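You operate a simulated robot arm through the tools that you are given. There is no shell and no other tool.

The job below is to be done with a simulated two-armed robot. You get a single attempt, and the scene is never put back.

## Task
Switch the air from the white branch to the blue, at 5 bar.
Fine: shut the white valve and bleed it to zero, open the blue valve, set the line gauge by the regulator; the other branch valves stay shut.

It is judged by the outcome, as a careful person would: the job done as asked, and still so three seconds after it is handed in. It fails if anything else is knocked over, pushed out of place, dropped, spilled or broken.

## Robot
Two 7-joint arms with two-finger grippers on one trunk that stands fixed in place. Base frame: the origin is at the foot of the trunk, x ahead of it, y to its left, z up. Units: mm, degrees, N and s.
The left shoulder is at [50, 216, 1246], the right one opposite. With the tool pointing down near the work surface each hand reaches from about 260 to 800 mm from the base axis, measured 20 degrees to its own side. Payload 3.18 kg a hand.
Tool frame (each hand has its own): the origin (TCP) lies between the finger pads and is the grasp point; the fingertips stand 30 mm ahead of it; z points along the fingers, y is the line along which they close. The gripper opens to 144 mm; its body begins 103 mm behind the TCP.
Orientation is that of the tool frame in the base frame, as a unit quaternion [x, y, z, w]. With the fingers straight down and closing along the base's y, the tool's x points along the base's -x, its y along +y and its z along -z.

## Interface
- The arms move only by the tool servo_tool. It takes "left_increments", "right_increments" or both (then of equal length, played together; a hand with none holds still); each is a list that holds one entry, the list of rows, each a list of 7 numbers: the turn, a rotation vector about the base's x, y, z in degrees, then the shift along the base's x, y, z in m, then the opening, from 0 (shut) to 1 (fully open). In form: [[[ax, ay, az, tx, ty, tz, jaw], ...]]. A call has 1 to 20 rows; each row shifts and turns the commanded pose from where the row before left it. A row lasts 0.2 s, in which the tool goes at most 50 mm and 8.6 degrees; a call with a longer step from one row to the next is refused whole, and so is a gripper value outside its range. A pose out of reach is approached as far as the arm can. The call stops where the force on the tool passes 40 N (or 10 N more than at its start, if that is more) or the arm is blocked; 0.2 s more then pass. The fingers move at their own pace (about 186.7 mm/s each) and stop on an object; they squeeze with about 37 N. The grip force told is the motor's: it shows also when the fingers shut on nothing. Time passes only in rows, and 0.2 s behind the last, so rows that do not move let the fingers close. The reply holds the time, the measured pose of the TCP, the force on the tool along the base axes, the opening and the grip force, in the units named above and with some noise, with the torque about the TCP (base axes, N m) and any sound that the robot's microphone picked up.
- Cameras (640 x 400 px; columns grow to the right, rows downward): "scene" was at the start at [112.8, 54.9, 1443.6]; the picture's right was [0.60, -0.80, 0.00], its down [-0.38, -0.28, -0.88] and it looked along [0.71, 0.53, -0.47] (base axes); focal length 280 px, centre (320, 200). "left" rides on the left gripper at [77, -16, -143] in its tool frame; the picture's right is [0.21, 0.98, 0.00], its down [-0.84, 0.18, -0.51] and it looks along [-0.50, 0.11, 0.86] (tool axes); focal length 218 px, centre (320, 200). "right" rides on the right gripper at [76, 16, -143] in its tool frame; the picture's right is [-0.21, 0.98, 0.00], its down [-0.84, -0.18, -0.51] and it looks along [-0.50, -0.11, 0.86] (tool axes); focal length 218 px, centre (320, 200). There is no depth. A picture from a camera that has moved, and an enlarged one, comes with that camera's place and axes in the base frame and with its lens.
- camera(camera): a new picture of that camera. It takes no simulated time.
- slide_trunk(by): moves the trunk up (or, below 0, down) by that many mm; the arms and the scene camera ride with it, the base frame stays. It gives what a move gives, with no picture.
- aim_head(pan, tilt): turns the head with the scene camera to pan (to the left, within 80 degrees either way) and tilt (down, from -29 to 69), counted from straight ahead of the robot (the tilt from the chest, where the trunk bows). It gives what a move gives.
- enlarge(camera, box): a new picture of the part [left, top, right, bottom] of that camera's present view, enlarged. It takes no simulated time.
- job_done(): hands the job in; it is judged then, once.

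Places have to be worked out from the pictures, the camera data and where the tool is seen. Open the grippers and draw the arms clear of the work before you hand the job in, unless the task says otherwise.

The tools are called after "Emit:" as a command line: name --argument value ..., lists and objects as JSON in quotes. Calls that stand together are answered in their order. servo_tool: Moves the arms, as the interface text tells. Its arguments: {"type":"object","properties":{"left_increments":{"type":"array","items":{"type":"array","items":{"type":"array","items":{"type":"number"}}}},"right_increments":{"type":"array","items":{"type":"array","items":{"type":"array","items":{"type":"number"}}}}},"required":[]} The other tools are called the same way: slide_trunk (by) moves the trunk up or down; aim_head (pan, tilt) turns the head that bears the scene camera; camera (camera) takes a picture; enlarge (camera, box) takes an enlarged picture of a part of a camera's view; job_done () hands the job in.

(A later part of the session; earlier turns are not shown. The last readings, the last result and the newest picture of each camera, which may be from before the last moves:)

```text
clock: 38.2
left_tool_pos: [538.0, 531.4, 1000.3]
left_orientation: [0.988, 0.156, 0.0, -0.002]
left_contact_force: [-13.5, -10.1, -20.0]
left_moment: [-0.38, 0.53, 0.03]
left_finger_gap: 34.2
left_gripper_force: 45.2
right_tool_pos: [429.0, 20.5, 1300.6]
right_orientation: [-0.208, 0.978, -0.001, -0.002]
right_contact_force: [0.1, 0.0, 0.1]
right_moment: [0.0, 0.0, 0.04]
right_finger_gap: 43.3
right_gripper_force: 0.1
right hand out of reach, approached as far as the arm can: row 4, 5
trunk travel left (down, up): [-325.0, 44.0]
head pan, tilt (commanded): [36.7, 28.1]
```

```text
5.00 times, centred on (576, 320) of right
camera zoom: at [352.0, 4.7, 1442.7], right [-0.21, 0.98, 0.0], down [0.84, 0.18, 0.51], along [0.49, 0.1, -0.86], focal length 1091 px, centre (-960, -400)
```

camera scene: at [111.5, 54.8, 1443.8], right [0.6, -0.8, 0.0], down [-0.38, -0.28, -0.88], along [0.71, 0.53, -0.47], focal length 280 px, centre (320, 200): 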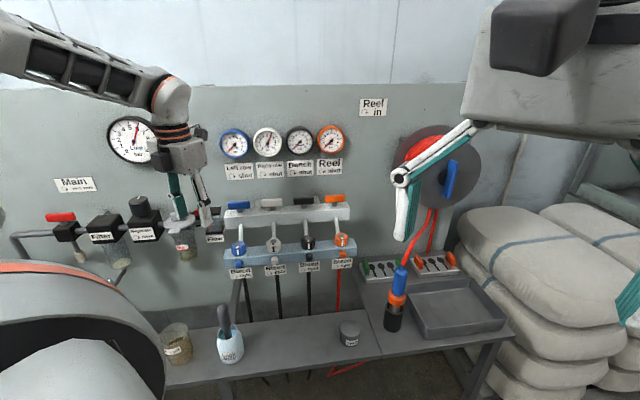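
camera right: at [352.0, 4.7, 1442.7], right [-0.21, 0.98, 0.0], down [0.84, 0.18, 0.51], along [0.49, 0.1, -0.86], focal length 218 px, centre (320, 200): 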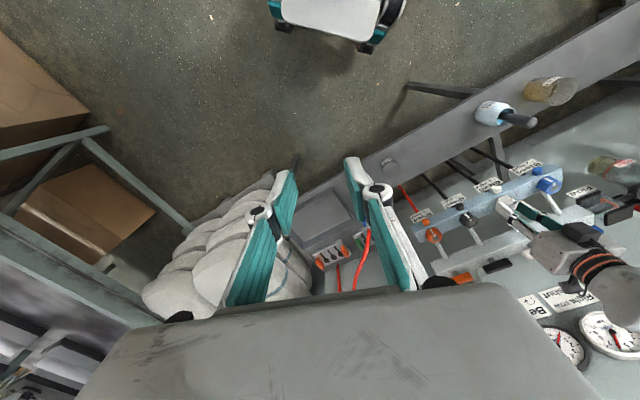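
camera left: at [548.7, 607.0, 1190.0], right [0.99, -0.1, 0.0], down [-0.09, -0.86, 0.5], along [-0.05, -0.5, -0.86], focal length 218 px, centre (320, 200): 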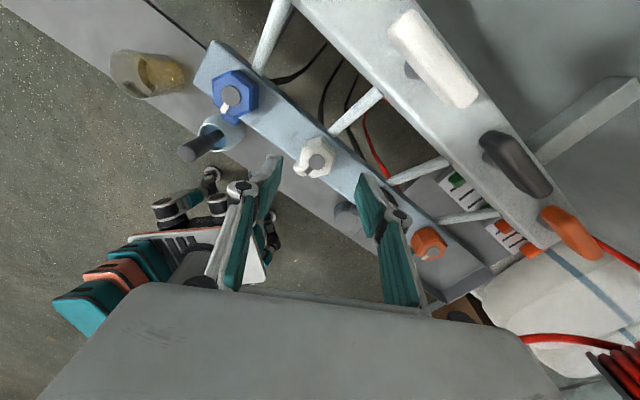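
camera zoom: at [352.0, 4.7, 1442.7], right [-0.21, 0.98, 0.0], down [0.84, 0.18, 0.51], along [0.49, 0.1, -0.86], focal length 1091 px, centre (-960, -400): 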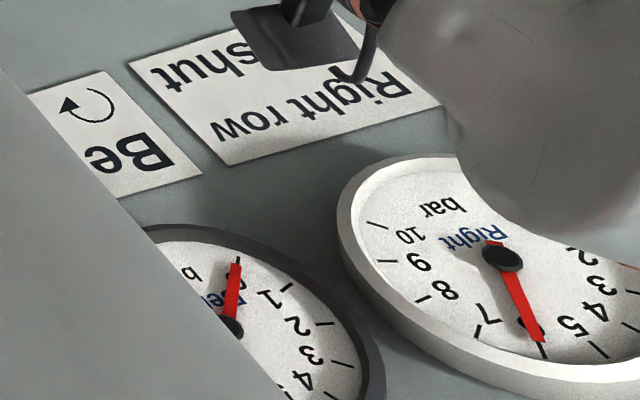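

White still reads 6 bar. From here I test turning back counter-clockwise a little to learn whether the motion is free both ways.

Emit:
servo_tool --left_increments '[[[0, 0, 3, 0, 0, 0, 0.0], [0, 0, 3, 0, 0, 0, 0.0], [0, 0, 3, 0, 0, 0, 0.0]]]'

Emit:
enlarge --camera "scene" --box '[238, 220, 302, 260]'

```text
clock: 39.0
left_tool_pos: [538.1, 531.2, 1001.0]
left_orientation: [0.972, 0.234, 0.001, -0.002]
left_contact_force: [-15.4, -7.5, -20.7]
left_moment: [0.1, 0.19, 0.0]
left_finger_gap: 34.5
left_gripper_force: 45.0
right_tool_pos: [429.4, 19.7, 1301.0]
right_orientation: [-0.207, 0.978, 0.0, -0.001]
right_contact_force: [0.1, -0.3, 0.0]
right_moment: [-0.03, -0.02, 0.0]
right_finger_gap: 43.1
right_gripper_force: 0.1
trunk travel left (down, up): [-325.0, 44.0]
head pan, tilt (commanded): [36.7, 28.1]
```

```text
10.00 times, centred on (270, 240) of scene
camera zoom: at [112.4, 55.4, 1443.5], right [0.6, -0.8, 0.0], down [-0.38, -0.28, -0.88], along [0.71, 0.53, -0.47], focal length 2801 px, centre (820, -200)
```

zoom: 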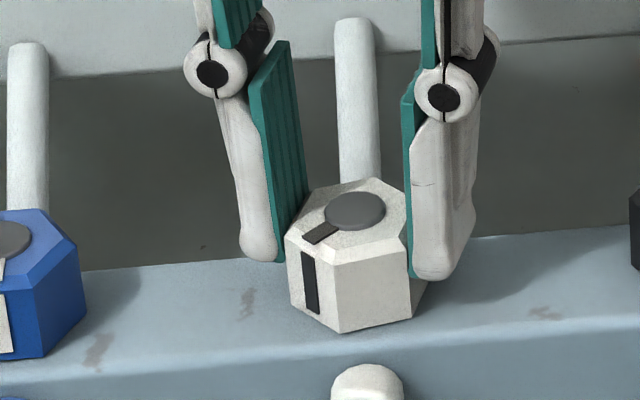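

It moves freely both ways here with the only stop at the initial position, so the closed end must be there and clockwise must lead to open. I continue clockwise further, watching the gauge with the right camera.

Emit:
servo_tool --left_increments '[[[0, 0, -6, 0, 0, 0, 0.0], [0, 0, -6, 0, 0, 0, 0.0], [0, 0, -6, 0, 0, 0, 0.0], [0, 0, -6, 0, 0, 0, 0.0], [0, 0, -6, 0, 0, 0, 0.0]]]'

Emit:
enlarge --camera "right" --box '[512, 280, 640, 360]'

Emit:
enlarge --camera "scene" --box '[238, 220, 302, 260]'

```text
clock: 40.2
left_tool_pos: [540.9, 530.5, 1001.6]
left_orientation: [1.0, -0.026, 0.002, 0.0]
left_contact_force: [-9.6, -10.5, -21.5]
left_moment: [-0.02, 0.31, 1.22]
left_finger_gap: 36.5
left_gripper_force: 45.4
right_tool_pos: [430.3, 20.4, 1301.1]
right_orientation: [-0.208, 0.978, 0.0, -0.001]
right_contact_force: [-0.3, 0.3, 0.2]
right_moment: [0.03, -0.01, 0.03]
right_finger_gap: 43.2
right_gripper_force: 0.2
trunk travel left (down, up): [-325.0, 44.0]
head pan, tilt (commanded): [36.7, 28.1]
```

```text
5.00 times, centred on (576, 320) of right
camera zoom: at [352.5, 4.8, 1442.5], right [-0.21, 0.98, 0.0], down [0.84, 0.18, 0.51], along [0.49, 0.1, -0.86], focal length 1091 px, centre (-960, -400)
```

zoom: 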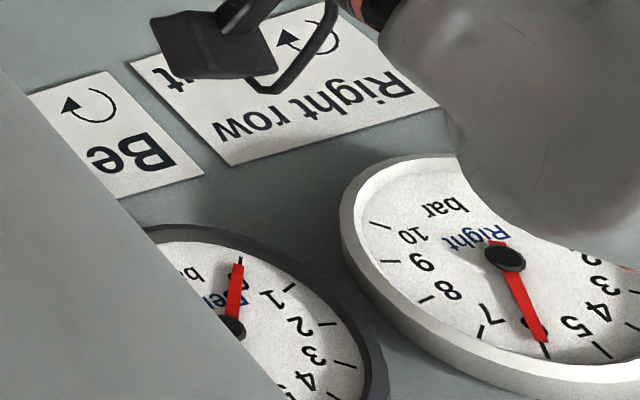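

```text
10.00 times, centred on (270, 240) of scene
camera zoom: at [113.2, 55.1, 1443.5], right [0.6, -0.8, 0.0], down [-0.38, -0.28, -0.88], along [0.71, 0.53, -0.47], focal length 2801 px, centre (820, -200)
```

zoom: 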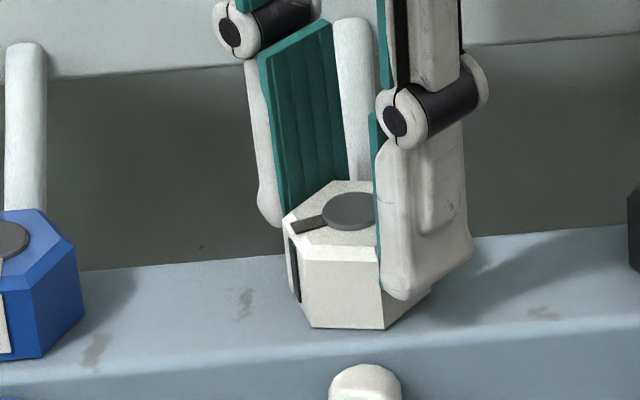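

The gap widened and the moment reached 1.2 N·m: either another stop at ~70° or the left finger touching the pipe. I re-grip on the next flats (yaw ≈ −116°), away from the pipe, to find out.

Emit:
servo_tool --left_increments '[[[0, 0, 0, 0, 0, 0, 0.42], [0, 0, 0, 0, 0, 0, 0.42], [0, 0, 8.4, 0, 0, 0.002, 0.42], [0, 0, 8.4, 0, 0, 0, 0.42], [0, 0, 8.4, 0, 0, 0, 0.42], [0, 0, 8.4, 0, 0, 0, 0.42], [0, 0, 8.4, 0, 0, 0, 0.42], [0, 0, 8.4, 0, 0, 0, 0.42], [0, 0, 8.4, 0, 0, 0, 0.42], [0, 0, 8.4, 0, 0, 0, 0.42], [0, 0, 0, 0, 0, 0, 0.42]]]'

Emit:
enlarge --camera "left" --box '[200, 100, 440, 250]'

Emit:
enlarge --camera "scene" --box '[238, 220, 302, 260]'

```text
clock: 42.6
left_tool_pos: [539.8, 530.1, 1003.1]
left_orientation: [0.846, 0.533, 0.001, -0.002]
left_contact_force: [0.5, 0.3, 1.1]
left_moment: [-0.03, -0.01, 0.02]
left_finger_gap: 60.5
left_gripper_force: 0.0
right_tool_pos: [429.0, 21.2, 1301.9]
right_orientation: [-0.207, 0.978, 0.0, 0.0]
right_contact_force: [0.9, 0.1, -0.5]
right_moment: [-0.01, 0.03, -0.02]
right_finger_gap: 43.3
right_gripper_force: 0.1
trunk travel left (down, up): [-325.0, 44.0]
head pan, tilt (commanded): [36.7, 28.1]
```

```text
2.67 times, centred on (320, 175) of left
camera zoom: at [558.5, 606.5, 1144.8], right [0.97, -0.23, 0.0], down [-0.2, -0.84, 0.5], along [-0.12, -0.49, -0.86], focal length 582 px, centre (320, 267)
```

zoom: 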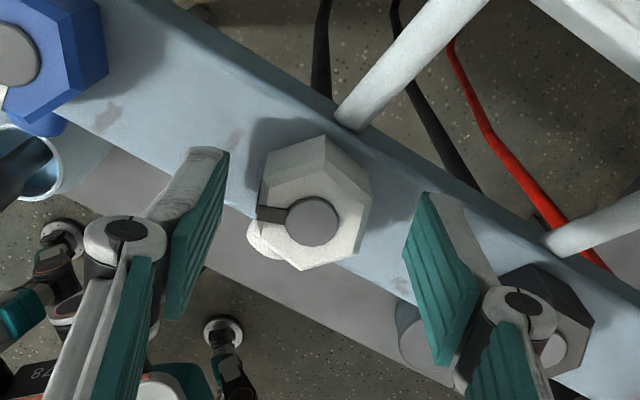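

```text
10.00 times, centred on (270, 240) of scene
camera zoom: at [112.7, 55.0, 1443.6], right [0.6, -0.8, 0.0], down [-0.38, -0.28, -0.88], along [0.71, 0.53, -0.47], focal length 2801 px, centre (820, -200)
```

zoom: 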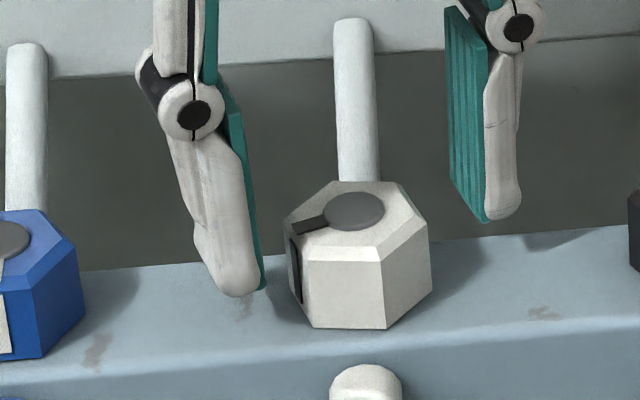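

Aligned with the flats again. I grip and turn clockwise in small steps.

Emit:
servo_tool --left_increments '[[[0, 0, 0, 0, 0, -0.002, 0.3], [0, 0, 0, 0, 0, 0, 0.0], [0, 0, 0, 0, 0, 0, 0.0], [0, 0, -3, 0, 0, 0, 0.0], [0, 0, -3, 0, 0, 0, 0.0]]]'

```text
clock: 43.8
left_tool_pos: [537.6, 530.0, 1000.2]
left_orientation: [0.873, 0.488, -0.002, -0.002]
left_contact_force: [-19.8, 2.9, -3.5]
left_moment: [0.25, 0.36, 1.61]
left_finger_gap: 36.0
left_gripper_force: 45.1
right_tool_pos: [426.6, 20.7, 1301.4]
right_orientation: [-0.208, 0.978, 0.0, 0.0]
right_contact_force: [0.2, 0.7, 0.7]
right_moment: [-0.01, -0.01, 0.01]
right_finger_gap: 43.0
right_gripper_force: 0.1
trunk travel left (down, up): [-325.0, 44.0]
head pan, tilt (commanded): [36.7, 28.1]
```

Definite hard stop clockwise at ~70°. So the knob swings ~70° between two stops. I re-grip at yaw −174° and sweep it fully counter-clockwise with a good grip, to see where that end really is and whether the white gauge responds.

Emit:
servo_tool --left_increments '[[[0, 0, 4, 0, 0, 0, 0.0], [0, 0, 0, 0, 0, 0, 0.42], [0, 0, 0, 0, 0, 0, 0.42], [0, 0, -8, 0, 0, 0.002, 0.42], [0, 0, -8, 0, 0, 0, 0.42], [0, 0, -8, 0, 0, 0, 0.42], [0, 0, -8, 0, 0, 0, 0.42], [0, 0, -8, 0, 0, 0, 0.42], [0, 0, -8, 0, 0, 0, 0.42], [0, 0, -8, 0, 0, 0, 0.42], [0, 0, -1, 0, 0, 0, 0.42], [0, 0, 0, 0, 0, -0.003, 0.42], [0, 0, 0, 0, 0, 0, 0.2], [0, 0, 0, 0, 0, 0, 0.0], [0, 0, 0, 0, 0, 0, 0.0]]]'

Emit:
enlarge --camera "scene" --box '[238, 220, 302, 260]'

```text
clock: 47.0
left_tool_pos: [539.7, 530.5, 998.9]
left_orientation: [0.999, 0.046, 0.001, -0.002]
left_contact_force: [0.1, -1.4, -0.8]
left_moment: [-0.08, -0.01, -0.01]
left_finger_gap: 34.2
left_gripper_force: 44.9
right_tool_pos: [429.6, 19.9, 1301.4]
right_orientation: [-0.208, 0.978, 0.001, -0.001]
right_contact_force: [-0.7, -0.1, -0.3]
right_moment: [-0.03, -0.02, 0.01]
right_finger_gap: 43.2
right_gripper_force: 0.1
trunk travel left (down, up): [-325.0, 44.0]
head pan, tilt (commanded): [36.7, 28.1]
```

```text
10.00 times, centred on (270, 240) of scene
camera zoom: at [112.8, 54.8, 1443.6], right [0.6, -0.8, 0.0], down [-0.38, -0.28, -0.88], along [0.71, 0.53, -0.47], focal length 2801 px, centre (820, -200)
```

zoom: 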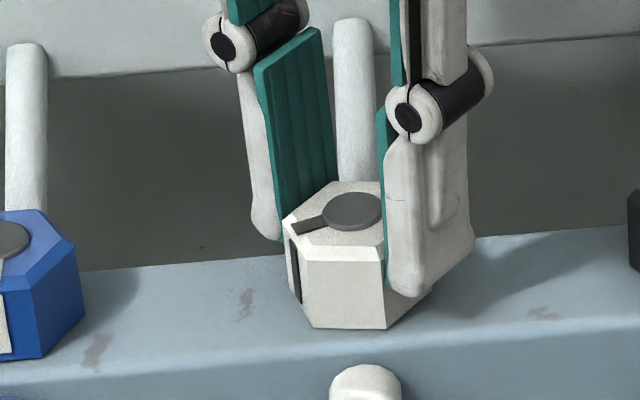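

Aligned and torque-free. Now I sweep counter-clockwise.

Emit:
servo_tool --left_increments '[[[0, 0, 7, 0, 0, 0, 0.0], [0, 0, 7, 0, 0, 0, 0.0], [0, 0, 7, 0, 0, 0, 0.0], [0, 0, 7, 0, 0, 0, 0.0], [0, 0, 7, 0, 0, 0, 0.0], [0, 0, 7, 0, 0, 0, 0.0], [0, 0, 7, 0, 0, 0, 0.0], [0, 0, 7, 0, 0, 0, 0.0], [0, 0, 7, 0, 0, 0, 0.0]]]'

Emit:
enlarge --camera "scene" --box '[238, 220, 302, 260]'

Emit:
enlarge --camera "right" --box '[512, 280, 640, 360]'

```text
clock: 49.0
left_tool_pos: [538.9, 533.4, 1000.5]
left_orientation: [0.826, 0.563, 0.0, -0.003]
left_contact_force: [-10.3, 16.3, -2.2]
left_moment: [1.38, -0.29, -0.02]
left_finger_gap: 34.2
left_gripper_force: 45.2
right_tool_pos: [427.7, 22.7, 1301.5]
right_orientation: [-0.208, 0.978, -0.001, 0.0]
right_contact_force: [0.2, -0.7, -0.6]
right_moment: [-0.01, 0.03, 0.02]
right_finger_gap: 43.2
right_gripper_force: 0.1
trunk travel left (down, up): [-325.0, 44.0]
head pan, tilt (commanded): [36.7, 28.1]
```

```text
10.00 times, centred on (270, 240) of scene
camera zoom: at [111.6, 56.6, 1443.6], right [0.6, -0.8, 0.0], down [-0.38, -0.28, -0.88], along [0.71, 0.53, -0.47], focal length 2801 px, centre (820, -200)
```

zoom: 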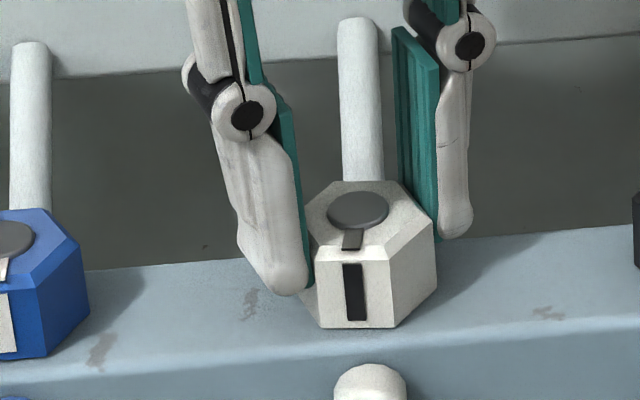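

```text
5.00 times, centred on (576, 320) of right
camera zoom: at [350.9, 6.3, 1442.9], right [-0.21, 0.98, 0.0], down [0.84, 0.18, 0.51], along [0.5, 0.1, -0.86], focal length 1091 px, centre (-960, -400)
```

zoom: 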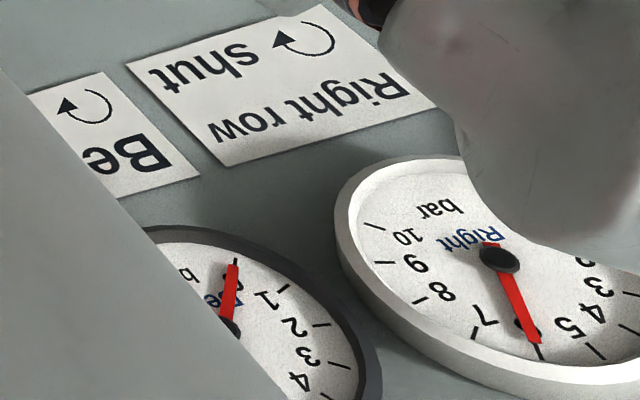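

Nearly back at the start position, free. I continue counter-clockwise in 3° steps to find the end.

Emit:
servo_tool --left_increments '[[[0, 0, 3, 0, 0, 0, 0.0], [0, 0, 3, 0, 0, 0, 0.0], [0, 0, 3, 0, 0, 0, 0.0], [0, 0, 3, 0, 0, 0, 0.0]]]'

Emit:
enlarge --camera "scene" --box '[238, 220, 302, 260]'

```text
clock: 50.0
left_tool_pos: [538.3, 531.6, 999.6]
left_orientation: [0.764, 0.645, -0.001, -0.003]
left_contact_force: [-16.6, 14.7, -0.3]
left_moment: [0.81, 0.44, -1.61]
left_finger_gap: 35.5
left_gripper_force: 45.0
right_tool_pos: [427.7, 21.1, 1301.6]
right_orientation: [-0.207, 0.978, -0.001, -0.001]
right_contact_force: [0.5, 0.3, 0.7]
right_moment: [0.04, 0.01, 0.0]
right_finger_gap: 42.8
right_gripper_force: 0.1
trunk travel left (down, up): [-325.0, 44.0]
head pan, tilt (commanded): [36.7, 28.1]
```

```text
10.00 times, centred on (270, 240) of scene
camera zoom: at [110.7, 56.6, 1443.7], right [0.6, -0.8, 0.0], down [-0.38, -0.28, -0.88], along [0.71, 0.53, -0.47], focal length 2801 px, centre (820, -200)
```

zoom: 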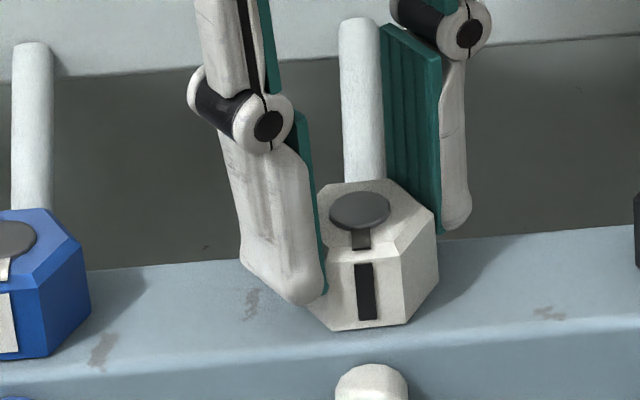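

The counter-clockwise stop is again right at the initial position, and the gauge never moved. So the hexagon may not be the bleed itself: the small round piece directly above each "Bleed" label deserves a look.

Emit:
enlarge --camera "scene" --box '[258, 254, 290, 274]'

Emit:
enlarge --camera "scene" --box '[226, 254, 258, 274]'

Emit:
enlarge --camera "scene" --box '[326, 230, 358, 250]'

Emit:
enlarge --camera "right" --box '[400, 150, 592, 270]'

Emit:
camera --camera "left"

```text
16.00 times, centred on (274, 264) of scene
camera zoom: at [110.7, 56.6, 1443.7], right [0.6, -0.8, 0.0], down [-0.38, -0.28, -0.88], along [0.71, 0.53, -0.47], focal length 4482 px, centre (1056, -824)
```

zoom: 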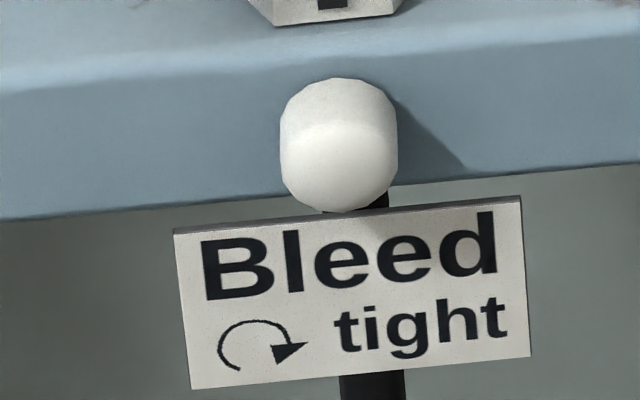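

```text
16.00 times, centred on (242, 264) of scene
camera zoom: at [110.7, 56.6, 1443.7], right [0.6, -0.8, 0.0], down [-0.38, -0.28, -0.88], along [0.71, 0.53, -0.47], focal length 4482 px, centre (1568, -824)
```

zoom: 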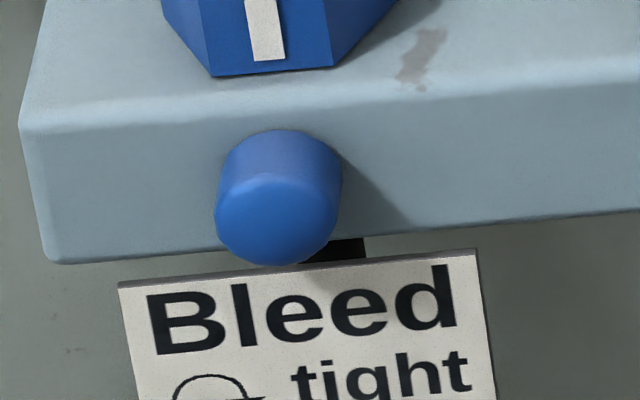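

```text
16.00 times, centred on (342, 240) of scene
camera zoom: at [110.7, 56.6, 1443.7], right [0.6, -0.8, 0.0], down [-0.38, -0.28, -0.88], along [0.71, 0.53, -0.47], focal length 4482 px, centre (-32, -440)
```

zoom: 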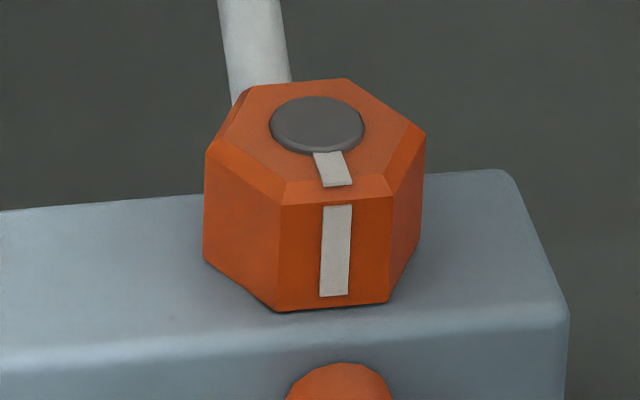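

```text
3.33 times, centred on (496, 210) of right
camera zoom: at [350.0, 6.3, 1443.1], right [-0.21, 0.98, 0.0], down [0.84, 0.18, 0.51], along [0.5, 0.1, -0.86], focal length 728 px, centre (-267, 167)
```

zoom: 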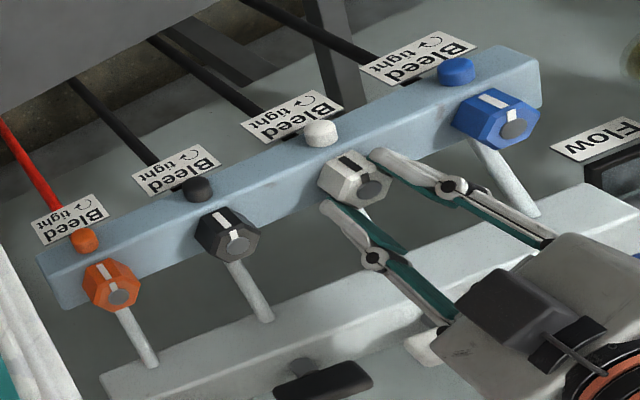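

```text
taken
camera left: at [535.1, 609.8, 1141.8], right [1.0, 0.04, 0.0], down [0.04, -0.86, 0.5], along [0.02, -0.5, -0.86], focal length 218 px, centre (320, 200)
```

left: 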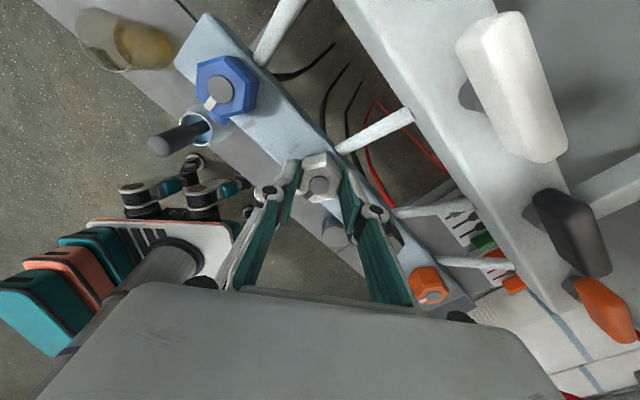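

I check the flow indicator, the white handle's position versus its neighbours, and the gauges again for any change.

Emit:
enlarge --camera "scene" --box '[180, 195, 260, 245]'

Emit:
enlarge --camera "left" --box '[400, 0, 640, 150]'

Emit:
enlarge --camera "scene" --box '[214, 190, 358, 280]'

Emit:
enlarge --camera "scene" --box '[100, 105, 180, 175]'

```text
8.00 times, centred on (220, 220) of scene
camera zoom: at [110.7, 56.6, 1443.7], right [0.6, -0.8, 0.0], down [-0.38, -0.28, -0.88], along [0.71, 0.53, -0.47], focal length 2241 px, centre (1120, 40)
```

zoom: 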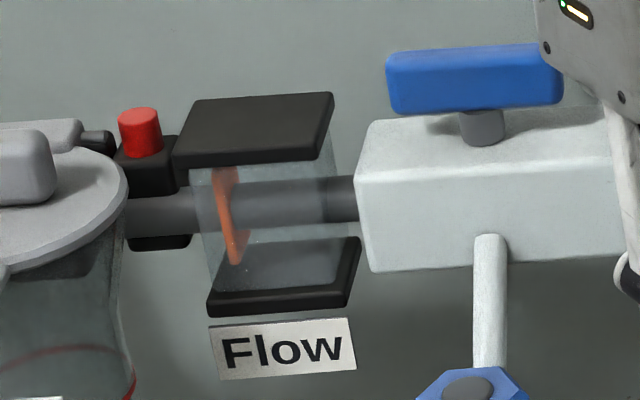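

```text
2.67 times, centred on (520, 75) of left
camera zoom: at [535.1, 609.8, 1141.8], right [1.0, 0.04, 0.0], down [0.04, -0.86, 0.5], along [0.02, -0.5, -0.86], focal length 582 px, centre (-213, 533)
```

zoom: 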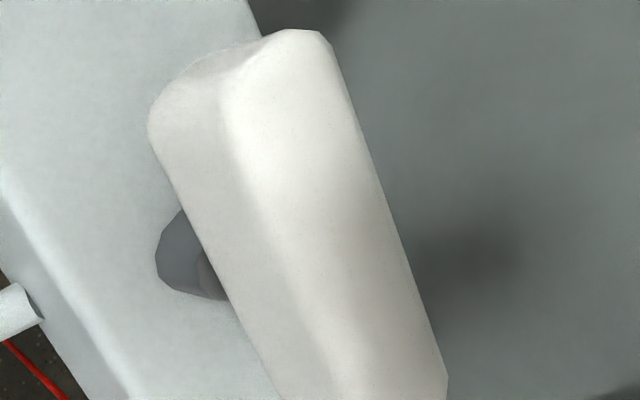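

```text
4.44 times, centred on (286, 235) of scene
camera zoom: at [110.7, 56.6, 1443.7], right [0.6, -0.8, 0.0], down [-0.38, -0.28, -0.88], along [0.71, 0.53, -0.47], focal length 1245 px, centre (471, 44)
```

zoom: 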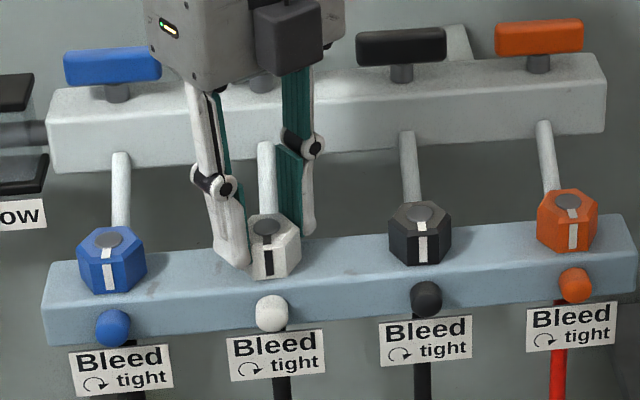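

```text
5.71 times, centred on (140, 140) of scene
camera zoom: at [110.7, 56.6, 1443.7], right [0.6, -0.8, 0.0], down [-0.38, -0.28, -0.88], along [0.71, 0.53, -0.47], focal length 1601 px, centre (1349, 543)
```

zoom: 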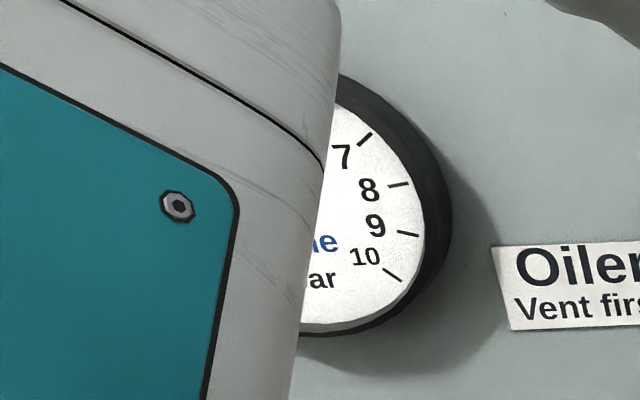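

No flow at the sight glass, handle fully in line, gauge steady. I release the hexagon at its original position, back off, and take a close look at the round pieces from the front with the wrist camera.

Emit:
servo_tool --left_increments '[[[0, 0, -4, 0, 0, 0, 0.0], [0, 0, 0, 0, 0, 0, 0.42], [0, 0, 0, 0, 0, 0, 0.42], [0, 0, 0, 0, 0, 0.035, 0.42], [0, 0, 0, 0, 0, 0.035, 0.42], [0, 0, 8, -0.01, -0.006, 0, 0.6], [0, 0, 8, -0.01, -0.006, 0, 0.6], [0, 0, 8, -0.01, -0.006, 0, 0.6], [0, 0, 8, -0.01, -0.006, 0, 0.6], [0, 0, 8, -0.01, -0.006, 0, 0.6], [0, 0, 8, -0.01, -0.006, 0, 0.6], [0, 0, 8, -0.01, 0, 0, 0.6], [0, 0, 8, 0, 0, 0, 0.6], [0, 0, 8, 0, 0, 0, 0.6], [0, 0, 8, 0, 0, 0, 0.6], [0, 0, 8, 0, 0, 0, 0.6], [0, 0, 8, 0, 0, 0, 0.6], [0, 0, 7, 0, 0, 0, 0.6]]]'

Emit:
camera --camera "left"

Emit:
enlarge --camera "right" --box '[480, 260, 640, 360]'

```text
clock: 53.8
left_tool_pos: [469.5, 492.9, 1069.2]
left_orientation: [0.004, 1.0, -0.002, -0.001]
left_contact_force: [0.0, -0.2, -0.2]
left_moment: [0.0, -0.01, 0.0]
left_finger_gap: 86.5
left_gripper_force: 0.0
right_tool_pos: [429.3, 19.6, 1300.9]
right_orientation: [-0.207, 0.978, -0.001, -0.001]
right_contact_force: [0.2, 0.2, -0.2]
right_moment: [0.01, 0.01, 0.0]
right_finger_gap: 43.3
right_gripper_force: 0.1
trunk travel left (down, up): [-325.0, 44.0]
head pan, tilt (commanded): [36.7, 28.1]
```

```text
taken
camera left: at [393.3, 479.5, 1211.6], right [-0.2, 0.98, 0.0], down [0.85, 0.17, 0.5], along [0.49, 0.1, -0.86], focal length 218 px, centre (320, 200)
```

left: 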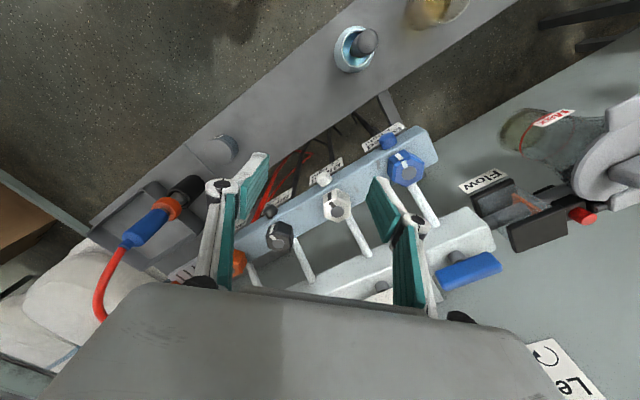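

```text
4.00 times, centred on (560, 310) of right
camera zoom: at [352.0, 4.5, 1442.6], right [-0.21, 0.98, 0.0], down [0.84, 0.18, 0.51], along [0.49, 0.1, -0.86], focal length 873 px, centre (-640, -240)
```

zoom: 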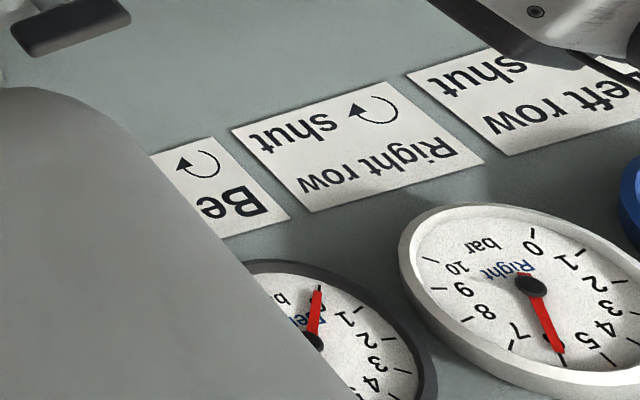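

Emit:
enlarge --camera "left" --box '[310, 165, 358, 195]'

Emit:
enlarge --camera "left" --box '[360, 115, 440, 165]'

Emit:
enlarge --camera "left" --box '[300, 160, 380, 210]'

```text
13.33 times, centred on (334, 180) of left
camera zoom: at [393.3, 479.5, 1211.6], right [-0.2, 0.98, 0.0], down [0.85, 0.17, 0.5], along [0.49, 0.1, -0.86], focal length 2910 px, centre (133, 467)
```

zoom: 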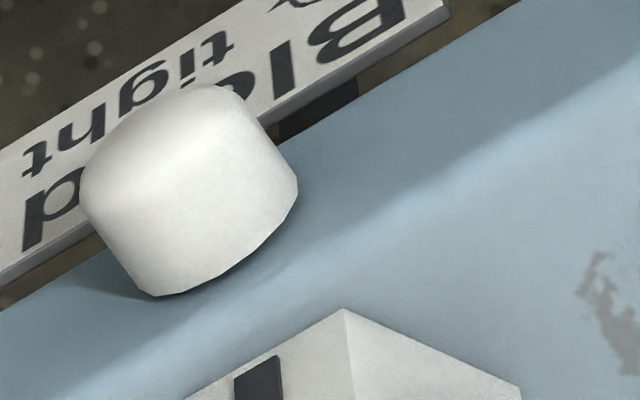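

```text
8.00 times, centred on (400, 140) of left
camera zoom: at [393.3, 479.5, 1211.6], right [-0.2, 0.98, 0.0], down [0.85, 0.17, 0.5], along [0.49, 0.1, -0.86], focal length 1746 px, centre (-320, 680)
```

zoom: 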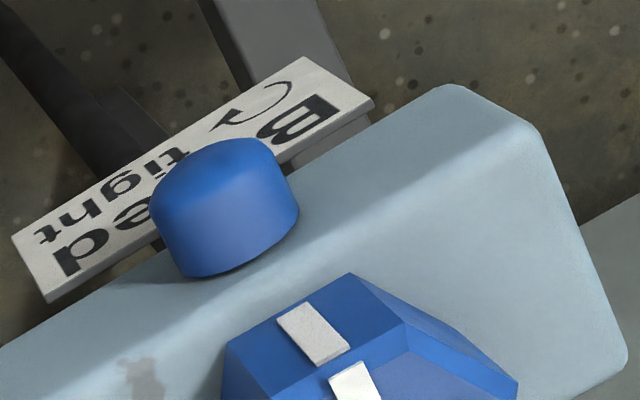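

```text
8.00 times, centred on (340, 185) of left
camera zoom: at [393.3, 479.5, 1211.6], right [-0.2, 0.98, 0.0], down [0.85, 0.17, 0.5], along [0.49, 0.1, -0.86], focal length 1746 px, centre (160, 320)
```

zoom: 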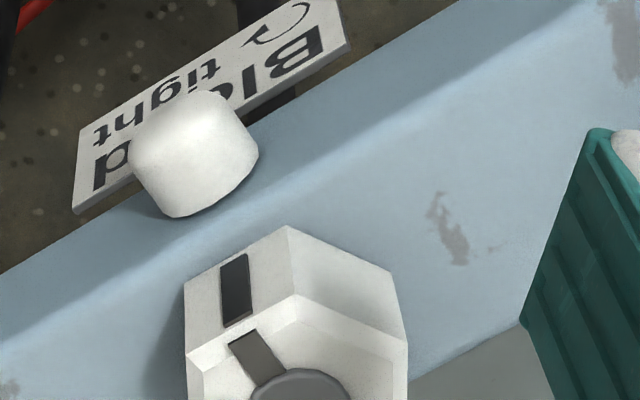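

The round piece is a plain domed stub on the bar's front face, button-like. I test cautiously whether it is a push-button: fingers shut, yaw −44°, coming down in front of it and easing toward the wall with force feedback.

Emit:
servo_tool --left_increments '[[[0, 0, -7.4, 0.002, -0.0032, 0, 0.3], [0, 0, -7.4, 0.002, -0.0032, 0, 0.0], [0, 0, -7.4, 0.002, -0.0032, 0, 0.0], [0, 0, -7.4, 0.002, -0.0032, 0, 0.0], [0, 0, -7.4, 0.002, -0.0032, 0, 0.0], [0, 0, -7.6, 0.002, -0.0032, 0, 0.0], [0, 0, 0, 0, 0, -0.035, 0.0], [0, 0, 0, 0, 0, -0.034, 0.0], [0, 0, 0, 0, 0, -0.03, 0.0]]]'

Emit:
camera --camera "left"

Emit:
enlarge --camera "scene" --box '[206, 200, 334, 280]'

```text
clock: 55.8
left_tool_pos: [484.4, 475.8, 971.7]
left_orientation: [0.386, 0.923, -0.001, -0.002]
left_contact_force: [0.0, -0.1, 1.0]
left_moment: [0.0, 0.02, 0.01]
left_finger_gap: 0.2
left_gripper_force: 30.8
right_tool_pos: [429.9, 20.7, 1301.0]
right_orientation: [-0.207, 0.978, -0.001, -0.002]
right_contact_force: [-0.1, 0.2, -0.2]
right_moment: [0.01, 0.05, -0.01]
right_finger_gap: 43.2
right_gripper_force: 0.1
trunk travel left (down, up): [-325.0, 44.0]
head pan, tilt (commanded): [36.7, 28.1]
```

```text
taken
camera left: at [418.6, 519.2, 1113.7], right [0.55, 0.84, 0.0], down [0.72, -0.47, 0.5], along [0.42, -0.28, -0.86], focal length 218 px, centre (320, 200)
```

left: 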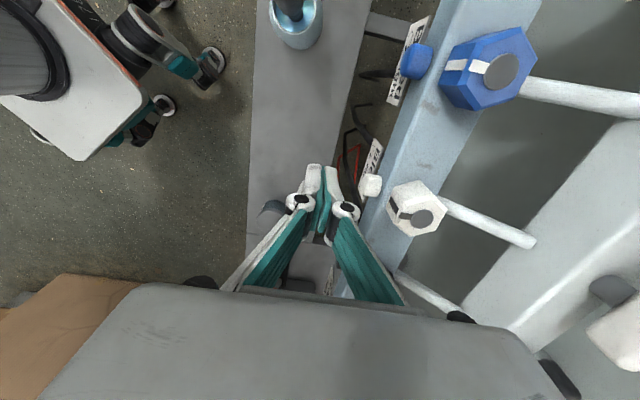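

```text
5.00 times, centred on (270, 240) of scene
camera zoom: at [113.5, 55.3, 1443.5], right [0.6, -0.8, 0.0], down [-0.38, -0.28, -0.88], along [0.71, 0.53, -0.47], focal length 1401 px, centre (570, 0)
```

zoom: 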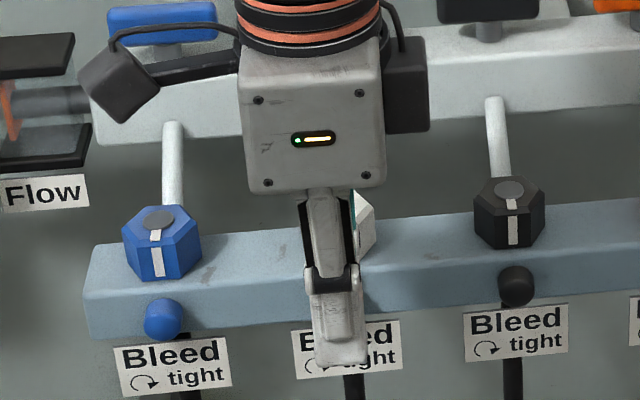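

The finger is lined up in front of the white stub with ~15 mm to go. I creep toward the wall in small steps watching the force.

Emit:
servo_tool --left_increments '[[[0, 0, 0, 0.0035, 0.0036, 0, 0.0], [0, 0, 0, 0.0035, 0.0036, 0, 0.0], [0, 0, 0, 0.0028, 0.0029, 0, 0.0]]]'

Emit:
enlarge --camera "left" --box '[240, 120, 480, 270]'

```text
clock: 56.6
left_tool_pos: [491.3, 486.5, 971.7]
left_orientation: [0.386, 0.923, -0.001, -0.002]
left_contact_force: [-0.1, 0.4, -0.4]
left_moment: [0.0, 0.0, 0.02]
left_finger_gap: 0.0
left_gripper_force: 30.5
right_tool_pos: [429.1, 20.9, 1300.1]
right_orientation: [-0.208, 0.978, 0.0, 0.0]
right_contact_force: [0.0, 0.0, 0.9]
right_moment: [0.0, 0.02, -0.02]
right_finger_gap: 43.3
right_gripper_force: 0.0
trunk travel left (down, up): [-325.0, 44.0]
head pan, tilt (commanded): [36.7, 28.1]
```

```text
2.67 times, centred on (360, 195) of left
camera zoom: at [427.4, 528.7, 1113.2], right [0.55, 0.84, 0.0], down [0.72, -0.47, 0.5], along [0.42, -0.28, -0.86], focal length 582 px, centre (213, 213)
```

zoom: 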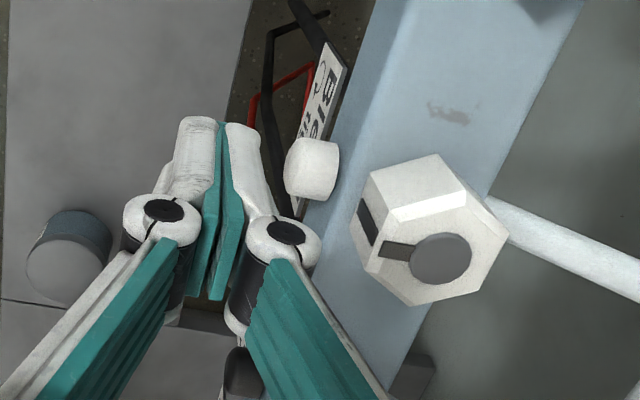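

About 5 mm more to touch. I continue in 2 mm steps.

Emit:
servo_tool --left_increments '[[[0, 0, 0, 0.0014, 0.0014, 0, 0.0], [0, 0, 0, 0.0014, 0.0014, 0, 0.0], [0, 0, 0, 0.0014, 0.0014, 0, 0.0]]]'

Emit:
enlarge --camera "left" --box '[240, 120, 480, 270]'

```text
clock: 57.4
left_tool_pos: [496.9, 488.9, 970.8]
left_orientation: [0.385, 0.923, -0.001, -0.002]
left_contact_force: [-0.6, 0.3, -0.2]
left_moment: [0.02, -0.02, 0.03]
left_finger_gap: 0.0
left_gripper_force: 30.5
right_tool_pos: [429.5, 20.0, 1300.4]
right_orientation: [-0.208, 0.978, 0.0, -0.001]
right_contact_force: [-0.1, 0.3, 1.0]
right_moment: [0.0, -0.01, -0.02]
right_finger_gap: 43.1
right_gripper_force: 0.0
trunk travel left (down, up): [-325.0, 44.0]
head pan, tilt (commanded): [36.7, 28.1]
```

```text
2.67 times, centred on (360, 195) of left
camera zoom: at [431.7, 531.8, 1113.3], right [0.55, 0.84, 0.0], down [0.72, -0.47, 0.5], along [0.42, -0.28, -0.86], focal length 582 px, centre (213, 213)
```

zoom: 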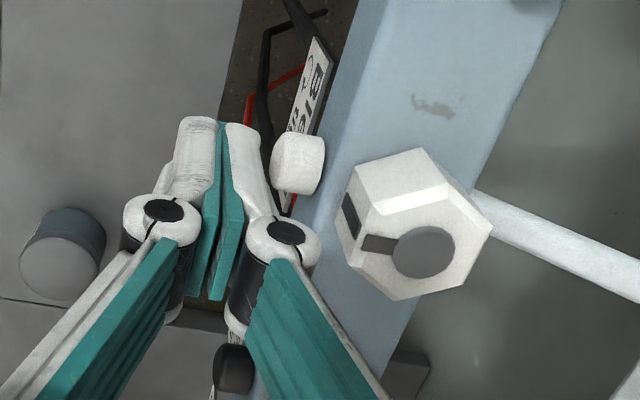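

Still no contact. Three more small steps.

Emit:
servo_tool --left_increments '[[[0, 0, 0, 0.0014, 0.0014, 0, 0.0], [0, 0, 0, 0.0014, 0.0014, 0, 0.0]]]'

Emit:
servo_tool --left_increments '[[[0, 0, 0, 0.0014, 0.0014, 0, 0.0], [0, 0, 0, 0, 0, 0, 0.0]]]'

Emit:
enlarge --camera "left" --box '[240, 120, 480, 270]'

```text
clock: 58.0
left_tool_pos: [499.4, 493.1, 971.2]
left_orientation: [0.385, 0.923, -0.001, -0.002]
left_contact_force: [0.0, 0.1, 0.2]
left_moment: [-0.03, -0.03, -0.01]
left_finger_gap: 0.1
left_gripper_force: 30.3
right_tool_pos: [428.0, 20.2, 1301.4]
right_orientation: [-0.207, 0.978, -0.001, 0.0]
right_contact_force: [0.5, -0.2, 0.8]
right_moment: [-0.04, 0.02, 0.01]
right_finger_gap: 43.2
right_gripper_force: 0.1
trunk travel left (down, up): [-325.0, 44.0]
head pan, tilt (commanded): [36.7, 28.1]
```

```text
clock: 58.6
left_tool_pos: [500.2, 494.5, 971.2]
left_orientation: [0.386, 0.923, -0.001, -0.003]
left_contact_force: [0.1, -0.2, 0.1]
left_moment: [-0.02, 0.01, 0.01]
left_finger_gap: 0.0
left_gripper_force: 30.7
right_tool_pos: [428.6, 20.6, 1300.4]
right_orientation: [-0.208, 0.978, 0.001, 0.0]
right_contact_force: [0.2, 0.1, 0.4]
right_moment: [0.0, -0.03, 0.0]
right_finger_gap: 42.9
right_gripper_force: 0.0
trunk travel left (down, up): [-325.0, 44.0]
head pan, tilt (commanded): [36.7, 28.1]
```

```text
2.67 times, centred on (360, 195) of left
camera zoom: at [435.7, 536.9, 1112.9], right [0.55, 0.84, 0.0], down [0.72, -0.47, 0.5], along [0.42, -0.28, -0.86], focal length 582 px, centre (213, 213)
```

zoom: 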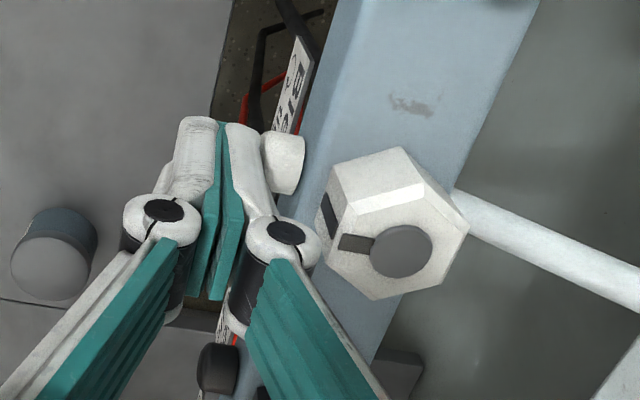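

Touch looks imminent but the force is still zero. I go on 2 mm at a time.

Emit:
servo_tool --left_increments '[[[0, 0, 0, 0.0014, 0.0014, 0, 0.0], [0, 0, 0, 0, 0, 0, 0.0]]]'

Emit:
servo_tool --left_increments '[[[0, 0, 0, 0.0014, 0.0014, 0, 0.0], [0, 0, 0, 0, 0, 0, 0.0]]]'

Emit:
servo_tool --left_increments '[[[0, 0, 0, 0.0014, 0.0014, 0, 0.0], [0, 0, 0, 0, 0, 0, 0.0]]]'

Emit:
enlarge --camera "left" --box '[240, 120, 480, 270]'

Emit:
enlarge --camera "scene" --box '[206, 200, 334, 280]'

```text
clock: 59.2
left_tool_pos: [502.3, 494.5, 970.8]
left_orientation: [0.385, 0.923, 0.0, -0.002]
left_contact_force: [0.4, 0.2, -1.0]
left_moment: [0.05, -0.01, -0.01]
left_finger_gap: 0.0
left_gripper_force: 30.6
right_tool_pos: [429.8, 19.7, 1301.6]
right_orientation: [-0.208, 0.978, -0.001, 0.0]
right_contact_force: [0.7, 0.1, -0.2]
right_moment: [0.05, -0.04, 0.04]
right_finger_gap: 43.4
right_gripper_force: 0.0
trunk travel left (down, up): [-325.0, 44.0]
head pan, tilt (commanded): [36.7, 28.1]
```

```text
clock: 59.8
left_tool_pos: [503.0, 496.4, 972.2]
left_orientation: [0.385, 0.923, -0.001, -0.002]
left_contact_force: [0.5, 0.2, 0.7]
left_moment: [-0.01, 0.0, 0.02]
left_finger_gap: 0.1
left_gripper_force: 31.1
right_tool_pos: [428.6, 21.0, 1300.8]
right_orientation: [-0.208, 0.978, 0.0, -0.001]
right_contact_force: [0.8, -0.2, 0.4]
right_moment: [0.01, -0.03, 0.05]
right_finger_gap: 43.3
right_gripper_force: 0.1
trunk travel left (down, up): [-325.0, 44.0]
head pan, tilt (commanded): [36.7, 28.1]
```

```text
clock: 60.4
left_tool_pos: [504.3, 497.5, 971.0]
left_orientation: [0.385, 0.923, -0.001, -0.003]
left_contact_force: [-0.8, -1.2, 0.4]
left_moment: [-0.05, -0.03, 0.01]
left_finger_gap: 0.1
left_gripper_force: 30.7
right_tool_pos: [428.9, 19.4, 1301.5]
right_orientation: [-0.208, 0.978, 0.0, 0.0]
right_contact_force: [-0.5, 0.2, -0.3]
right_moment: [0.0, 0.01, 0.0]
right_finger_gap: 43.2
right_gripper_force: 0.0
trunk travel left (down, up): [-325.0, 44.0]
head pan, tilt (commanded): [36.7, 28.1]
```

```text
2.67 times, centred on (360, 195) of left
camera zoom: at [439.8, 540.7, 1112.9], right [0.55, 0.84, 0.0], down [0.72, -0.47, 0.5], along [0.42, -0.28, -0.86], focal length 582 px, centre (213, 213)
```

zoom: 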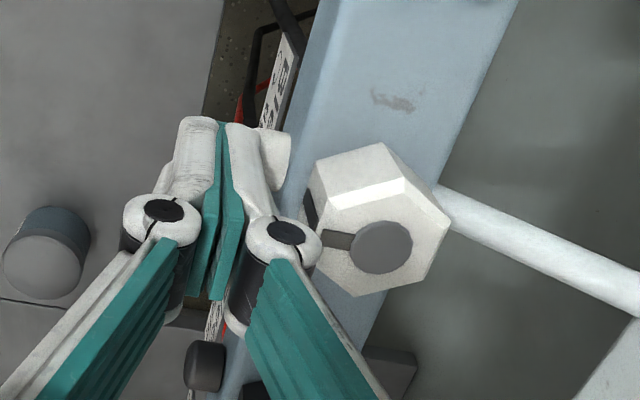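

```text
5.00 times, centred on (270, 240) of scene
camera zoom: at [112.7, 54.7, 1443.6], right [0.6, -0.8, 0.0], down [-0.38, -0.28, -0.88], along [0.71, 0.53, -0.47], focal length 1401 px, centre (570, 0)
```

zoom: 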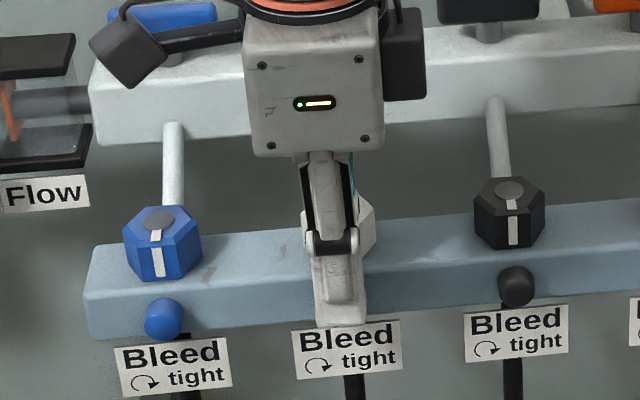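

Force just begins to hint (−0.8, −1.2). I go on in 2 mm steps.

Emit:
servo_tool --left_increments '[[[0, 0, 0, 0.0014, 0.0014, 0, 0.0], [0, 0, 0, 0, 0, 0, 0.0]]]'

Emit:
servo_tool --left_increments '[[[0, 0, 0, 0.0014, 0.0014, 0, 0.0], [0, 0, 0, 0, 0, 0, 0.0]]]'

Emit:
enlarge --camera "right" --box '[400, 150, 592, 270]'

```text
clock: 61.0
left_tool_pos: [506.5, 499.1, 970.5]
left_orientation: [0.385, 0.923, -0.001, -0.003]
left_contact_force: [-0.7, -1.9, 0.3]
left_moment: [-0.04, 0.02, -0.05]
left_finger_gap: 0.3
left_gripper_force: 30.7
right_tool_pos: [429.0, 19.4, 1301.4]
right_orientation: [-0.209, 0.978, -0.001, -0.001]
right_contact_force: [0.3, 0.2, -0.6]
right_moment: [-0.03, 0.0, 0.0]
right_finger_gap: 43.0
right_gripper_force: 0.0
trunk travel left (down, up): [-325.0, 44.0]
head pan, tilt (commanded): [36.7, 28.1]
```

```text
clock: 61.6
left_tool_pos: [507.5, 500.9, 971.6]
left_orientation: [0.385, 0.923, -0.001, -0.002]
left_contact_force: [-1.9, -1.9, -0.4]
left_moment: [0.01, 0.03, -0.02]
left_finger_gap: 0.0
left_gripper_force: 30.8
right_tool_pos: [428.5, 19.6, 1300.9]
right_orientation: [-0.208, 0.978, 0.0, -0.001]
right_contact_force: [1.1, -0.1, 0.3]
right_moment: [0.02, -0.04, -0.02]
right_finger_gap: 43.4
right_gripper_force: 0.1
trunk travel left (down, up): [-325.0, 44.0]
head pan, tilt (commanded): [36.7, 28.1]
```

```text
3.33 times, centred on (496, 210) of right
camera zoom: at [351.8, 4.3, 1442.7], right [-0.21, 0.98, 0.0], down [0.84, 0.18, 0.51], along [0.49, 0.1, -0.86], focal length 728 px, centre (-267, 167)
```

zoom: 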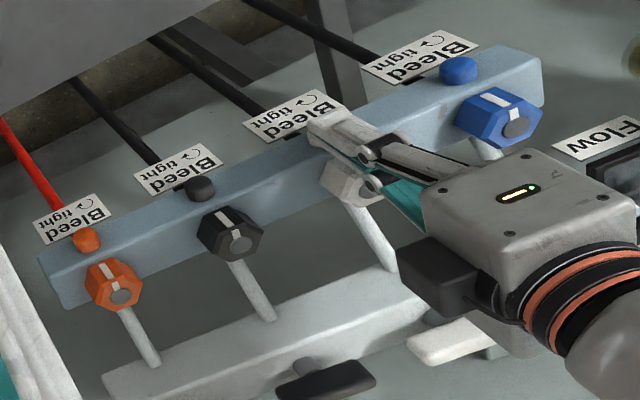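

The resistance rises softly (1.2 → 1.9 → 2.7 N): this is a spring-loaded push-button. I keep pressing and watch the white gauge.

Emit:
servo_tool --left_increments '[[[0, 0, 0, 0.0014, 0.0014, 0, 0.0], [0, 0, 0, 0, 0, 0, 0.0]]]'

Emit:
servo_tool --left_increments '[[[0, 0, 0, 0.0014, 0.0014, 0, 0.0], [0, 0, 0, 0, 0, 0, 0.0]]]'

Emit:
enlarge --camera "right" --box '[480, 260, 640, 360]'

Emit:
enlarge --camera "scene" --box '[206, 100, 366, 200]'

```text
clock: 62.2
left_tool_pos: [508.0, 502.8, 971.7]
left_orientation: [0.385, 0.923, -0.001, -0.003]
left_contact_force: [-3.2, -2.8, 1.3]
left_moment: [-0.05, 0.07, -0.01]
left_finger_gap: 0.1
left_gripper_force: 30.5
right_tool_pos: [428.2, 20.9, 1302.2]
right_orientation: [-0.208, 0.978, 0.0, -0.001]
right_contact_force: [0.0, 0.5, 0.2]
right_moment: [-0.01, -0.01, -0.02]
right_finger_gap: 43.5
right_gripper_force: 0.1
trunk travel left (down, up): [-325.0, 44.0]
head pan, tilt (commanded): [36.7, 28.1]
```

```text
clock: 62.8
left_tool_pos: [509.9, 502.8, 971.0]
left_orientation: [0.385, 0.923, -0.001, -0.002]
left_contact_force: [-7.3, -6.7, 2.3]
left_moment: [-0.1, 0.1, -0.01]
left_finger_gap: 0.1
left_gripper_force: 30.9
right_tool_pos: [428.5, 20.2, 1301.8]
right_orientation: [-0.208, 0.978, -0.001, 0.0]
right_contact_force: [0.0, 0.2, -0.7]
right_moment: [-0.03, 0.0, 0.0]
right_finger_gap: 43.1
right_gripper_force: 0.1
trunk travel left (down, up): [-325.0, 44.0]
head pan, tilt (commanded): [36.7, 28.1]
```

```text
4.00 times, centred on (560, 310) of right
camera zoom: at [351.0, 3.5, 1442.9], right [-0.21, 0.98, 0.0], down [0.84, 0.18, 0.51], along [0.5, 0.11, -0.86], focal length 873 px, centre (-640, -240)
```

zoom: 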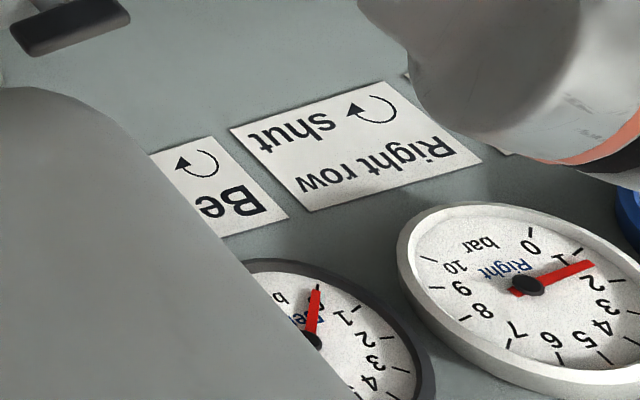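

```text
4.00 times, centred on (286, 150) of scene
camera zoom: at [111.7, 53.9, 1443.7], right [0.6, -0.8, 0.0], down [-0.38, -0.28, -0.88], along [0.71, 0.53, -0.47], focal length 1121 px, centre (456, 400)
```

zoom: 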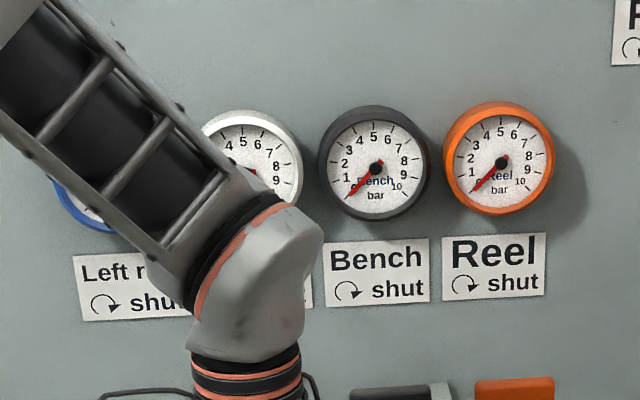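

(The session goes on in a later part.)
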